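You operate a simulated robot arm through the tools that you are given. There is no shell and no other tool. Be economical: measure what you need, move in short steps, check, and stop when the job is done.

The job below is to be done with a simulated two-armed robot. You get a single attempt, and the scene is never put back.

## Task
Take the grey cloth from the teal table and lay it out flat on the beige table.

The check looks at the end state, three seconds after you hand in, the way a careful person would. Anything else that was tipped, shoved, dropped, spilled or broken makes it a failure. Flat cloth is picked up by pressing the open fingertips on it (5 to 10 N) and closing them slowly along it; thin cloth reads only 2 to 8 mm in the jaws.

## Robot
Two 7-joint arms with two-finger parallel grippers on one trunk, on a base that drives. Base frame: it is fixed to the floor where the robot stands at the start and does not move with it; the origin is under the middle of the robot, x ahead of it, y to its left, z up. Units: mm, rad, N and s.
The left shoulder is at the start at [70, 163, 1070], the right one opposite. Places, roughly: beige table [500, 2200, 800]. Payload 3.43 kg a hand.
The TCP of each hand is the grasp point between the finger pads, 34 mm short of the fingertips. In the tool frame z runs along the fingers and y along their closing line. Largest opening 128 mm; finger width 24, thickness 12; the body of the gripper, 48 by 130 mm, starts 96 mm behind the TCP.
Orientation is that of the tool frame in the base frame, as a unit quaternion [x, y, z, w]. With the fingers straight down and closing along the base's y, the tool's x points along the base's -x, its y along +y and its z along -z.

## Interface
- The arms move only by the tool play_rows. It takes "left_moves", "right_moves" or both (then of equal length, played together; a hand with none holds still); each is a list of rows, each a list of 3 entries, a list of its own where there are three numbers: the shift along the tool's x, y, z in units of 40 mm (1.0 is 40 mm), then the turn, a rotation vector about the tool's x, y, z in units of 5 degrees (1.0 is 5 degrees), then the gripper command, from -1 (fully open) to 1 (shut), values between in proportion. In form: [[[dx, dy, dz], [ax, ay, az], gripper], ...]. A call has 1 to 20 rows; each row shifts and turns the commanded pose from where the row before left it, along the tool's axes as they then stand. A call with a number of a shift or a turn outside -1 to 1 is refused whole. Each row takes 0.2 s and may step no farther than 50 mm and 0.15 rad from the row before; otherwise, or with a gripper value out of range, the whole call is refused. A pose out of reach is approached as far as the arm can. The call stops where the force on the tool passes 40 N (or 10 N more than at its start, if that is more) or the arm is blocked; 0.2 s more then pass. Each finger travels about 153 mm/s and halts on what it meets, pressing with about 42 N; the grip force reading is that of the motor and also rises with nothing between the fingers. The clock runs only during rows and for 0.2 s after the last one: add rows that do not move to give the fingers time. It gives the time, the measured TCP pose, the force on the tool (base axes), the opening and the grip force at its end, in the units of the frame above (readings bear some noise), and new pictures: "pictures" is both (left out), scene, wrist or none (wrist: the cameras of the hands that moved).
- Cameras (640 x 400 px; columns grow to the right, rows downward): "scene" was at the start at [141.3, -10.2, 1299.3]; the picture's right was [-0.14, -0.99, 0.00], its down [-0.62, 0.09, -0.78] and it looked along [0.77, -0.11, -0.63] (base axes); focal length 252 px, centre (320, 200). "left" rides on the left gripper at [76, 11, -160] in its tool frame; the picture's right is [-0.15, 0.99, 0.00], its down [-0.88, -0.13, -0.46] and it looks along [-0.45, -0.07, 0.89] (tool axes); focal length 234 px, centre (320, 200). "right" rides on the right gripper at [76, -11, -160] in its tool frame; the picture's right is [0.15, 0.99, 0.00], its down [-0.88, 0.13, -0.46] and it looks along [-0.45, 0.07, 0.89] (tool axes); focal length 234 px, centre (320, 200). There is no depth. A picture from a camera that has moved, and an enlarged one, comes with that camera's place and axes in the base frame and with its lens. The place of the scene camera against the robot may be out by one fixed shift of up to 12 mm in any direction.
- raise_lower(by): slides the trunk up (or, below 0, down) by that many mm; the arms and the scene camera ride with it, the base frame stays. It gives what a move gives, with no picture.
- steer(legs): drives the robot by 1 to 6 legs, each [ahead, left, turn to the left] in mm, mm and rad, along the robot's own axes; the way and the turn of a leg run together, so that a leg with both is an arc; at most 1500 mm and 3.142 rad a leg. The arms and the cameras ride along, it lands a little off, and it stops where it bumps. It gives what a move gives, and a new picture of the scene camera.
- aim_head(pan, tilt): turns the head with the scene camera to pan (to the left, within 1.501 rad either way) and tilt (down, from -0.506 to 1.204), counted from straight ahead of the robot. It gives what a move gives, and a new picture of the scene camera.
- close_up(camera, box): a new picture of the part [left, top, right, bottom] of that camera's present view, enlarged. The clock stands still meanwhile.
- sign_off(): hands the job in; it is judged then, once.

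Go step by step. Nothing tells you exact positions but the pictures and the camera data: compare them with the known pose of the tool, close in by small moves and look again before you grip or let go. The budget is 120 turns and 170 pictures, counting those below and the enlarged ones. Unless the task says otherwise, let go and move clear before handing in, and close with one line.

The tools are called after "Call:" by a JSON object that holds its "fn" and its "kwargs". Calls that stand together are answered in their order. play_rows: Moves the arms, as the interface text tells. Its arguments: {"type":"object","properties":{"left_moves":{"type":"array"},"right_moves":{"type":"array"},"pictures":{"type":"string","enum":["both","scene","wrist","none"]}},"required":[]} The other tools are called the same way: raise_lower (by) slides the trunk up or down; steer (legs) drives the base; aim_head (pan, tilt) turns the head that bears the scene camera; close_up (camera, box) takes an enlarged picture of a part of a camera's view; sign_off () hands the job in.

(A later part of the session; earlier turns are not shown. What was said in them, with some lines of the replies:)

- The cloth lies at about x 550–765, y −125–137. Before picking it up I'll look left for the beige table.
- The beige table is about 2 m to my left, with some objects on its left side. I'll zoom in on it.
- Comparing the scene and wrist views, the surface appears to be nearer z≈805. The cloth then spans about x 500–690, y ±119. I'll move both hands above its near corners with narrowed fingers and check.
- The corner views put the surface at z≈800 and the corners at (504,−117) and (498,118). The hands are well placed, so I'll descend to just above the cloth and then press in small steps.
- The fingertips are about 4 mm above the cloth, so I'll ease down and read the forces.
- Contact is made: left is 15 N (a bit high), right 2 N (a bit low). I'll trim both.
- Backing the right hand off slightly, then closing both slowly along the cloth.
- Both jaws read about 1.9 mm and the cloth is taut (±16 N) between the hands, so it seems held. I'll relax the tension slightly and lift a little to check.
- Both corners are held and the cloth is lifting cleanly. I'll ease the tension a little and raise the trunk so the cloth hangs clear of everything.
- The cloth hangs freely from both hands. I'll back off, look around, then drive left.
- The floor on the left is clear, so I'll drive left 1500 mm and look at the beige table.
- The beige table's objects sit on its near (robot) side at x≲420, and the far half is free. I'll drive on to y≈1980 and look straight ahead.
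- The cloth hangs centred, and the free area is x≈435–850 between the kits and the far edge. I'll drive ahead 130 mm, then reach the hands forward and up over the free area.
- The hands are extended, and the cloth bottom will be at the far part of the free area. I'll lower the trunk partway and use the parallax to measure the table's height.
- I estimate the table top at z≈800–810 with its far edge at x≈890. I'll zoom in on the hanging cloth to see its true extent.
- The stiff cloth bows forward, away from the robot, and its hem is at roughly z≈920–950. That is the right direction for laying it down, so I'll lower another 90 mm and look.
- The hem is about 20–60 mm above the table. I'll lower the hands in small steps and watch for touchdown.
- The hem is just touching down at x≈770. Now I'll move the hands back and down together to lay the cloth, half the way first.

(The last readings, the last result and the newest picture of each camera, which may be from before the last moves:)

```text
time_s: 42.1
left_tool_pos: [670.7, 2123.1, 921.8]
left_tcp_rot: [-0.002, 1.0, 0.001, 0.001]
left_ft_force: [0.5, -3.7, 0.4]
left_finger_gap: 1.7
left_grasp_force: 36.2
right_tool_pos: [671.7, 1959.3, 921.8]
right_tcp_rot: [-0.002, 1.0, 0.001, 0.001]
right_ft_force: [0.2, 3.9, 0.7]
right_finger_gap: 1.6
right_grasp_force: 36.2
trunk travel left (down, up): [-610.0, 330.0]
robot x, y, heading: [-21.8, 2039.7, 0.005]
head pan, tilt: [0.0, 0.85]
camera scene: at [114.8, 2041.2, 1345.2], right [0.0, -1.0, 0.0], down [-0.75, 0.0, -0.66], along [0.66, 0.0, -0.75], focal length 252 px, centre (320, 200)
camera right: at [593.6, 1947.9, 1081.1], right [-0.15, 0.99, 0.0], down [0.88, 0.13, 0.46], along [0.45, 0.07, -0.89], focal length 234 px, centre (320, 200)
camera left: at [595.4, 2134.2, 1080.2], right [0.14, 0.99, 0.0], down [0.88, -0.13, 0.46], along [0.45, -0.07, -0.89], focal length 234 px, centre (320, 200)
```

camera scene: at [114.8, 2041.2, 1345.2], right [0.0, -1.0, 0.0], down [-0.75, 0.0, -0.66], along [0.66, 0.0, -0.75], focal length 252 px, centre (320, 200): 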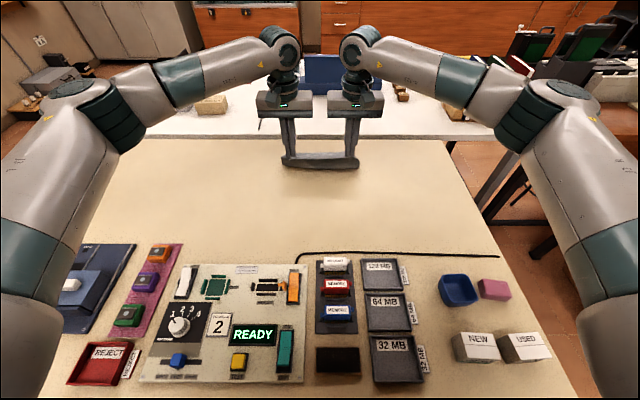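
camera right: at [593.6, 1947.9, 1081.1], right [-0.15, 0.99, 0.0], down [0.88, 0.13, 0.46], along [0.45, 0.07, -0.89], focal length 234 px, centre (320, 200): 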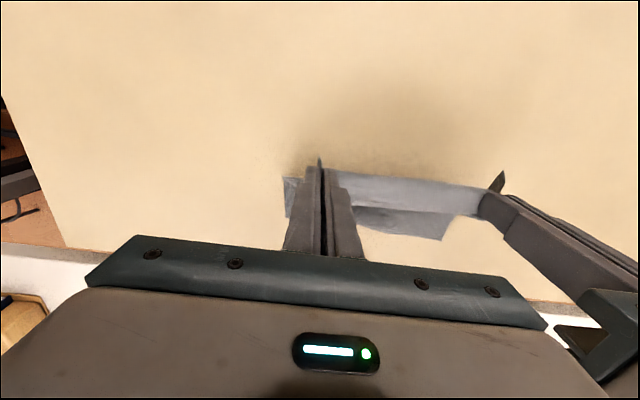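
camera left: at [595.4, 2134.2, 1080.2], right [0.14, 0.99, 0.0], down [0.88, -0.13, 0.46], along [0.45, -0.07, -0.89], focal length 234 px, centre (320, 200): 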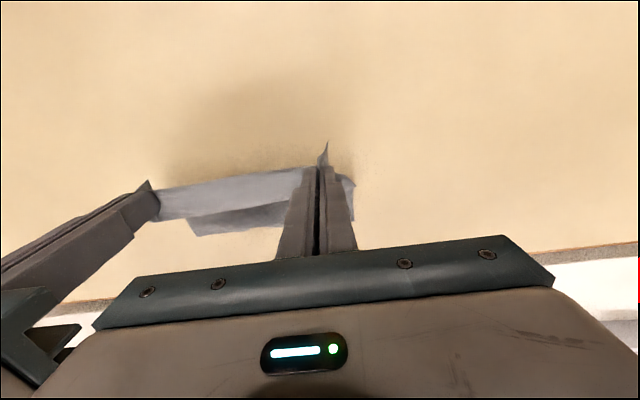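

The hem is flat on the table at x≈771, y 1924–2158, which is what I want. I'll lay down the second half.

Call:
{"fn": "play_rows", "kwargs": {"left_moves": [[[0.3, 0, 0.34], [0, 0, 0], 1], [[0.3, 0, 0.34], [0, 0, 0], 1], [[0.3, 0, 0.34], [0, 0, 0], 1], [[0.3, 0, 0.34], [0, 0, 0], 1], [[0.3, 0, 0.3], [0, 0, 0], 1], [[0.27, 0, 0.28], [0, 0, 0], 1], [[0, 0, 0], [0, 0, 0], 1]], "right_moves": [[[0.3, 0, 0.34], [0, 0, 0], 1], [[0.3, 0, 0.34], [0, 0, 0], 1], [[0.3, 0, 0.34], [0, 0, 0], 1], [[0.3, 0, 0.34], [0, 0, 0], 1], [[0.3, 0, 0.3], [0, 0, 0], 1], [[0.27, 0, 0.28], [0, 0, 0], 1], [[0, 0, 0], [0, 0, 0], 1]]}}

```text
time_s: 43.7
left_tool_pos: [600.8, 2121.3, 843.2]
left_tcp_rot: [-0.001, 1.0, 0.0, 0.0]
left_ft_force: [0.1, -3.4, -0.7]
left_finger_gap: 2.0
left_grasp_force: 36.5
right_tool_pos: [599.3, 1958.5, 843.1]
right_tcp_rot: [-0.001, 1.0, 0.0, 0.0]
right_ft_force: [-0.1, 3.9, -0.7]
right_finger_gap: 1.9
right_grasp_force: 36.4
trunk travel left (down, up): [-610.0, 330.0]
robot x, y, heading: [-22.7, 2040.1, 0.002]
head pan, tilt: [0.0, 0.85]
camera scene: at [114.8, 2041.3, 1345.2], right [0.0, -1.0, 0.0], down [-0.75, 0.0, -0.66], along [0.66, 0.0, -0.75], focal length 252 px, centre (320, 200)
camera right: at [522.6, 1947.4, 1003.1], right [-0.15, 0.99, 0.0], down [0.88, 0.13, 0.46], along [0.45, 0.07, -0.89], focal length 234 px, centre (320, 200)
camera left: at [525.9, 2133.5, 1002.5], right [0.14, 0.99, 0.0], down [0.88, -0.13, 0.46], along [0.45, -0.07, -0.89], focal length 234 px, centre (320, 200)
```

scene: 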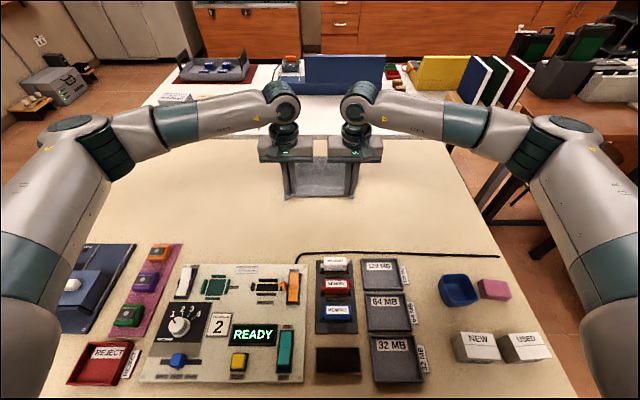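
right: 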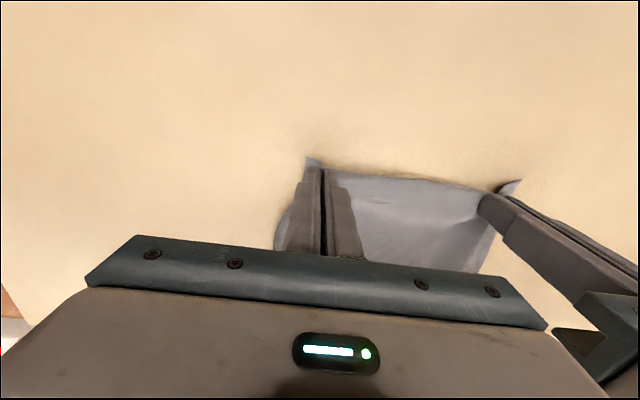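
left: 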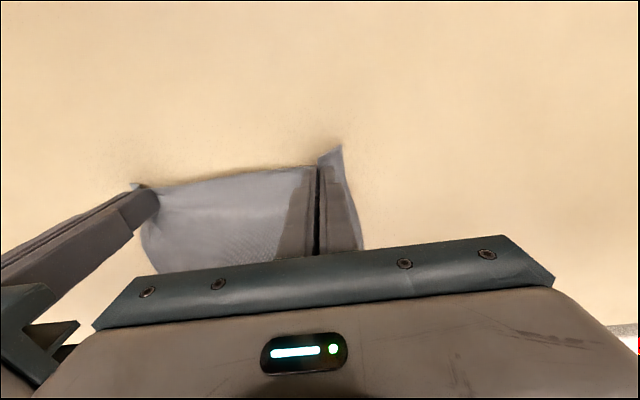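

Nearly flat, with the fingertips about 6–8 mm above the table. I'll lower to contact and read the force.

Call:
{"fn": "play_rows", "kwargs": {"left_moves": [[[0.03, 0, 0.07], [0, 0, 0], 1], [[0.03, 0, 0.06], [0, 0, 0], 1], [[0, 0, 0], [0, 0, 0], 1]], "right_moves": [[[0.03, 0, 0.07], [0, 0, 0], 1], [[0.03, 0, 0.06], [0, 0, 0], 1], [[0, 0, 0], [0, 0, 0], 1]], "pictures": "none"}}

```text
time_s: 44.5
left_tool_pos: [598.4, 2122.8, 838.8]
left_tcp_rot: [-0.001, 1.0, 0.0, 0.001]
left_ft_force: [0.5, -3.6, 0.2]
left_finger_gap: 2.0
left_grasp_force: 36.6
right_tool_pos: [595.8, 1958.2, 837.5]
right_tcp_rot: [-0.001, 1.0, 0.0, 0.0]
right_ft_force: [-0.3, 2.7, 0.0]
right_finger_gap: 1.8
right_grasp_force: 36.5
trunk travel left (down, up): [-610.0, 330.0]
robot x, y, heading: [-22.0, 2043.4, 0.001]
head pan, tilt: [0.0, 0.85]
```

Call:
{"fn": "play_rows", "kwargs": {"left_moves": [[[0, 0, 0.06], [0, 0, 0], 1], [[0, 0, 0], [0, 0, 0], 1]], "right_moves": [[[0, 0, 0.06], [0, 0, 0], 1], [[0, 0, 0], [0, 0, 0], 1]], "pictures": "none"}}

```text
time_s: 45.1
left_tool_pos: [597.2, 2122.5, 835.4]
left_tcp_rot: [-0.002, 1.0, 0.001, 0.0]
left_ft_force: [-0.9, -4.4, -0.5]
left_finger_gap: 1.7
left_grasp_force: 36.3
right_tool_pos: [597.5, 1958.8, 836.6]
right_tcp_rot: [-0.002, 1.0, 0.001, 0.0]
right_ft_force: [0.4, 4.6, 0.7]
right_finger_gap: 1.4
right_grasp_force: 36.9
trunk travel left (down, up): [-610.0, 330.0]
robot x, y, heading: [-21.1, 2043.6, 0.004]
head pan, tilt: [0.0, 0.85]
```

Still no contact, so I'll go down another 1.5 mm.

Call:
{"fn": "play_rows", "kwargs": {"left_moves": [[[0, 0, 0.04], [0, 0, 0], 1], [[0, 0, 0], [0, 0, 0], 1]], "right_moves": [[[0, 0, 0.04], [0, 0, 0], 1], [[0, 0, 0], [0, 0, 0], 1]], "pictures": "none"}}

```text
time_s: 45.7
left_tool_pos: [597.3, 2123.1, 834.7]
left_tcp_rot: [-0.001, 1.0, -0.001, 0.002]
left_ft_force: [0.4, -3.9, 10.4]
left_finger_gap: 1.9
left_grasp_force: 36.3
right_tool_pos: [597.1, 1958.1, 835.2]
right_tcp_rot: [-0.002, 1.0, 0.0, -0.001]
right_ft_force: [0.5, 5.2, 0.3]
right_finger_gap: 1.8
right_grasp_force: 36.0
trunk travel left (down, up): [-610.0, 330.0]
robot x, y, heading: [-17.1, 2038.5, 0.007]
head pan, tilt: [0.0, 0.85]
```

The left hand is pressed at 10 N. I'll lower the right a little more, then open both slowly while pressing to unroll the pinch.

Call:
{"fn": "play_rows", "kwargs": {"right_moves": [[[0, 0, 0.035], [0, 0, 0], 1], [[0, 0, 0], [0, 0, 0], 1]], "pictures": "none"}}

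```text
time_s: 46.3
left_tool_pos: [597.5, 2121.4, 835.4]
left_tcp_rot: [-0.002, 1.0, 0.0, 0.001]
left_ft_force: [1.5, -3.0, 8.6]
left_finger_gap: 1.7
left_grasp_force: 36.7
right_tool_pos: [596.0, 1959.2, 835.6]
right_tcp_rot: [-0.002, 1.0, 0.0, 0.001]
right_ft_force: [0.8, 1.4, 11.6]
right_finger_gap: 1.7
right_grasp_force: 36.4
trunk travel left (down, up): [-610.0, 330.0]
robot x, y, heading: [-16.2, 2031.9, 0.007]
head pan, tilt: [0.0, 0.85]
```

Call:
{"fn": "play_rows", "kwargs": {"left_moves": [[[0, 0, 0], [0, 0, 0], 0.96], [[0, 0, 0], [0, 0, 0], 0.92], [[0, 0, 0], [0, 0, 0], 0.88], [[0, 0, 0], [0, 0, 0], 0.84], [[0, 0, 0], [0, 0, 0], 0.8], [[0, 0, 0], [0, 0, 0], 0.76], [[0, 0, 0], [0, 0, 0], 0.72], [[0, 0, 0], [0, 0, 0], 0.68], [[0, 0, 0], [0, 0, 0], 0.64], [[0, 0, 0], [0, 0, 0], 0.6], [[0, 0, 0], [0, 0, 0], 0.56], [[0, 0, 0], [0, 0, 0], 0.52], [[0, 0, 0], [0, 0, 0], 0.48], [[0, 0, 0], [0, 0, 0], 0.44], [[0, 0, 0], [0, 0, 0], 0.44]], "right_moves": [[[0, 0, 0], [0, 0, 0], 0.96], [[0, 0, 0], [0, 0, 0], 0.92], [[0, 0, 0], [0, 0, 0], 0.88], [[0, 0, 0], [0, 0, 0], 0.84], [[0, 0, 0], [0, 0, 0], 0.8], [[0, 0, 0], [0, 0, 0], 0.76], [[0, 0, 0], [0, 0, 0], 0.72], [[0, 0, 0], [0, 0, 0], 0.68], [[0, 0, 0], [0, 0, 0], 0.64], [[0, 0, 0], [0, 0, 0], 0.6], [[0, 0, 0], [0, 0, 0], 0.56], [[0, 0, 0], [0, 0, 0], 0.52], [[0, 0, 0], [0, 0, 0], 0.48], [[0, 0, 0], [0, 0, 0], 0.44], [[0, 0, 0], [0, 0, 0], 0.44]]}}

```text
time_s: 49.5
left_tool_pos: [595.5, 2122.0, 834.3]
left_tcp_rot: [-0.002, 1.0, -0.001, 0.001]
left_ft_force: [-0.1, -0.7, 2.3]
left_finger_gap: 35.0
left_grasp_force: 0.0
right_tool_pos: [595.4, 1960.8, 835.4]
right_tcp_rot: [-0.002, 1.0, 0.0, 0.001]
right_ft_force: [-0.8, 4.5, 24.7]
right_finger_gap: 27.2
right_grasp_force: 0.1
trunk travel left (down, up): [-610.0, 330.0]
robot x, y, heading: [-21.1, 2039.7, 0.004]
head pan, tilt: [0.0, 0.85]
camera scene: at [111.9, 2042.1, 1345.6], right [0.0, -1.0, 0.0], down [-0.75, 0.0, -0.66], along [0.66, 0.0, -0.75], focal length 252 px, centre (320, 200)
camera right: at [518.9, 1948.5, 994.7], right [-0.15, 0.99, 0.0], down [0.88, 0.13, 0.46], along [0.45, 0.07, -0.89], focal length 234 px, centre (320, 200)
camera left: at [521.0, 2134.4, 994.5], right [0.14, 0.99, 0.0], down [0.88, -0.13, 0.46], along [0.45, -0.07, -0.89], focal length 234 px, centre (320, 200)
```

scene: 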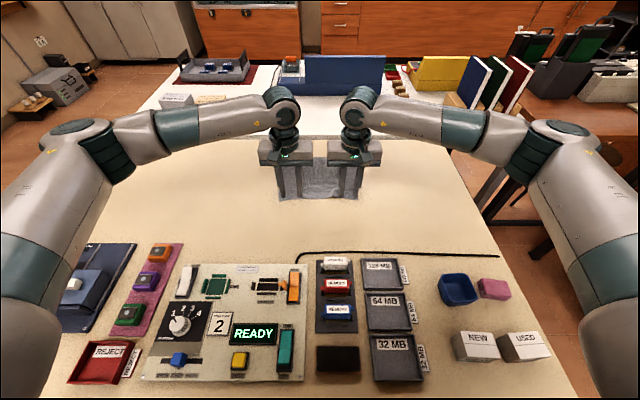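
right: 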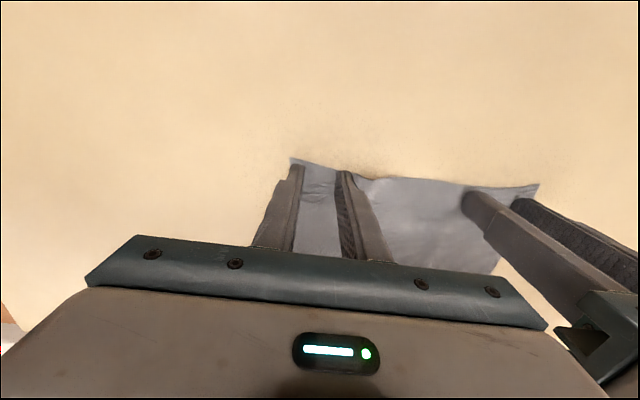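
left: 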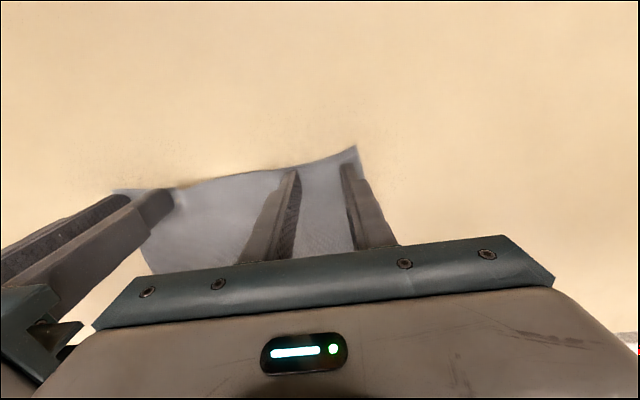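

The pinches have opened out nicely. I'll lift straight up and inspect.

Call:
{"fn": "play_rows", "kwargs": {"left_moves": [[[0, 0, -0.1], [0, 0, 0], 0.44], [[0, 0, -0.4], [0, 0, 0], 0.44], [[0, 0, -0.8], [0, 0, 0], 0.44], [[0, 0, -1], [0, 0, 0], 0.44], [[0, 0, -1], [0, 0, 0], 0.44], [[0, 0.5, -1], [0, 0, 0], 0.44], [[0, 1, 0], [0, 0, 0], 0.44], [[0, 1, 0], [0, 0, 0], 0.44], [[0, 1, 0], [0, 0, 0], 0.44], [[0, 0, 0], [0, 0, 0], 0.44]], "right_moves": [[[0, 0, -0.1], [0, 0, 0], 0.44], [[0, 0, -0.4], [0, 0, 0], 0.44], [[0, 0, -0.8], [0, 0, 0], 0.44], [[0, 0, -1], [0, 0, 0], 0.44], [[0, 0, -1], [0, 0, 0], 0.44], [[0, -0.5, -1], [0, 0, 0], 0.44], [[0, -1, 0], [0, 0, 0], 0.44], [[0, -1, 0], [0, 0, 0], 0.44], [[0, -1, 0], [0, 0, 0], 0.44], [[0, 0, 0], [0, 0, 0], 0.44]]}}

Call:
{"fn": "close_up", "kwargs": {"camera": "scene", "box": [220, 120, 420, 245]}}

```text
time_s: 51.7
left_tool_pos: [596.2, 2262.8, 1003.2]
left_tcp_rot: [-0.003, 1.0, 0.0, 0.0]
left_ft_force: [0.0, 0.8, 0.4]
left_finger_gap: 35.7
left_grasp_force: 0.0
right_tool_pos: [597.7, 1818.1, 1005.6]
right_tcp_rot: [-0.001, 1.0, 0.0, 0.001]
right_ft_force: [-0.4, 0.5, 0.1]
right_finger_gap: 35.7
right_grasp_force: 0.0
trunk travel left (down, up): [-610.0, 330.0]
robot x, y, heading: [-18.2, 2036.8, 0.002]
head pan, tilt: [0.0, 0.85]
camera scene: at [115.3, 2041.3, 1345.1], right [0.0, -1.0, 0.0], down [-0.75, 0.0, -0.66], along [0.66, 0.0, -0.75], focal length 252 px, centre (320, 200)
camera right: at [521.5, 1807.5, 1165.6], right [-0.15, 0.99, 0.0], down [0.88, 0.13, 0.46], along [0.45, 0.07, -0.89], focal length 234 px, centre (320, 200)
camera left: at [520.9, 2274.0, 1163.4], right [0.14, 0.99, 0.0], down [0.88, -0.13, 0.46], along [0.45, -0.07, -0.89], focal length 234 px, centre (320, 200)
```

scene: 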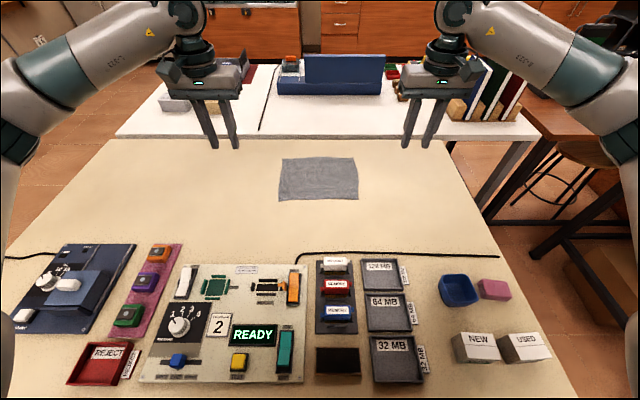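
right: 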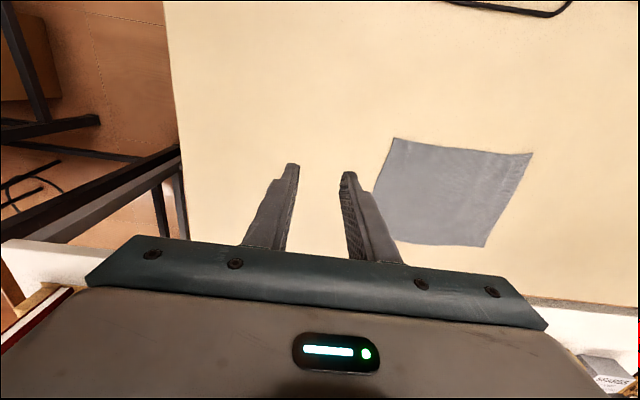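
left: 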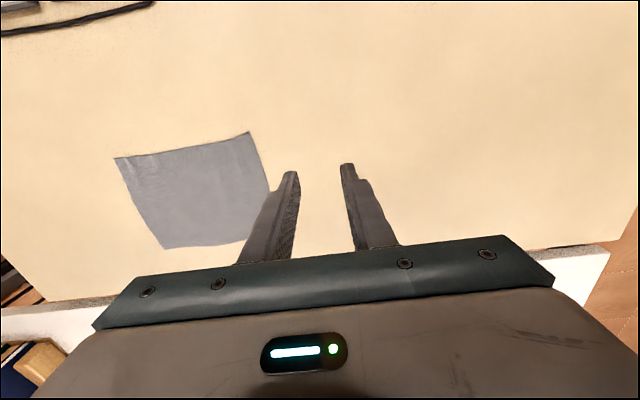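

```text
3.20 times, centred on (320, 182) of scene
camera zoom: at [115.3, 2041.3, 1345.1], right [0.0, -1.0, 0.0], down [-0.75, 0.0, -0.66], along [0.66, 0.0, -0.75], focal length 805 px, centre (320, 256)
```

zoom: 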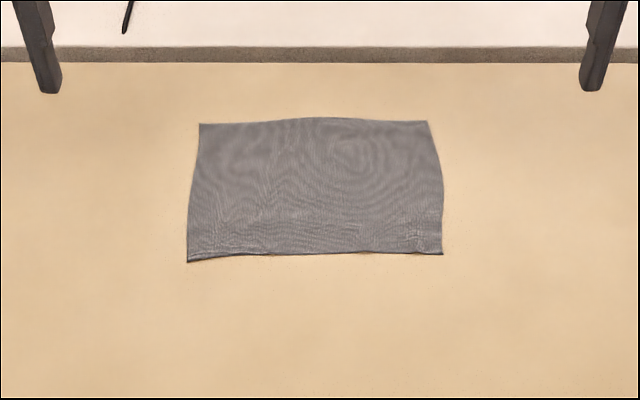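

The cloth looks flat and complete. One enlarged side view will show whether any ripples remain.

Call:
{"fn": "close_up", "kwargs": {"camera": "right", "box": [360, 120, 552, 240]}}

Call:
{"fn": "close_up", "kwargs": {"camera": "left", "box": [100, 120, 292, 240]}}

```text
3.33 times, centred on (456, 180) of right
camera zoom: at [521.5, 1807.5, 1165.6], right [-0.15, 0.99, 0.0], down [0.88, 0.13, 0.46], along [0.45, 0.07, -0.89], focal length 781 px, centre (-133, 267)
```

zoom: 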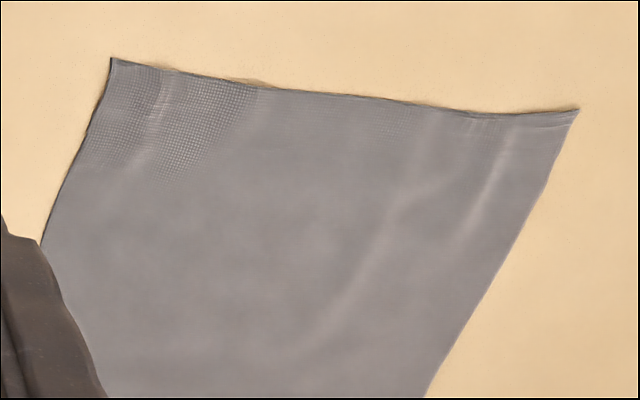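

```text
3.33 times, centred on (196, 180) of left
camera zoom: at [520.9, 2274.0, 1163.4], right [0.14, 0.99, 0.0], down [0.88, -0.13, 0.46], along [0.45, -0.07, -0.89], focal length 781 px, centre (733, 267)
```

zoom: 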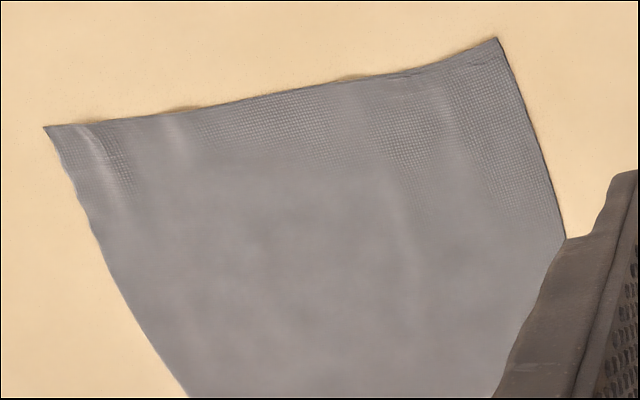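

Only faint ripples remain; the cloth is flat, fully on the beige table and clear of the other objects. The hands are free and clear, so I'm handing in.

Call:
{"fn": "sign_off", "kwargs": {}}

```text
The job is handed in.
```

The grey cloth is spread out flat on the beige table with only faint ripples. I saw nothing else moved or knocked over, and I've handed the job in.
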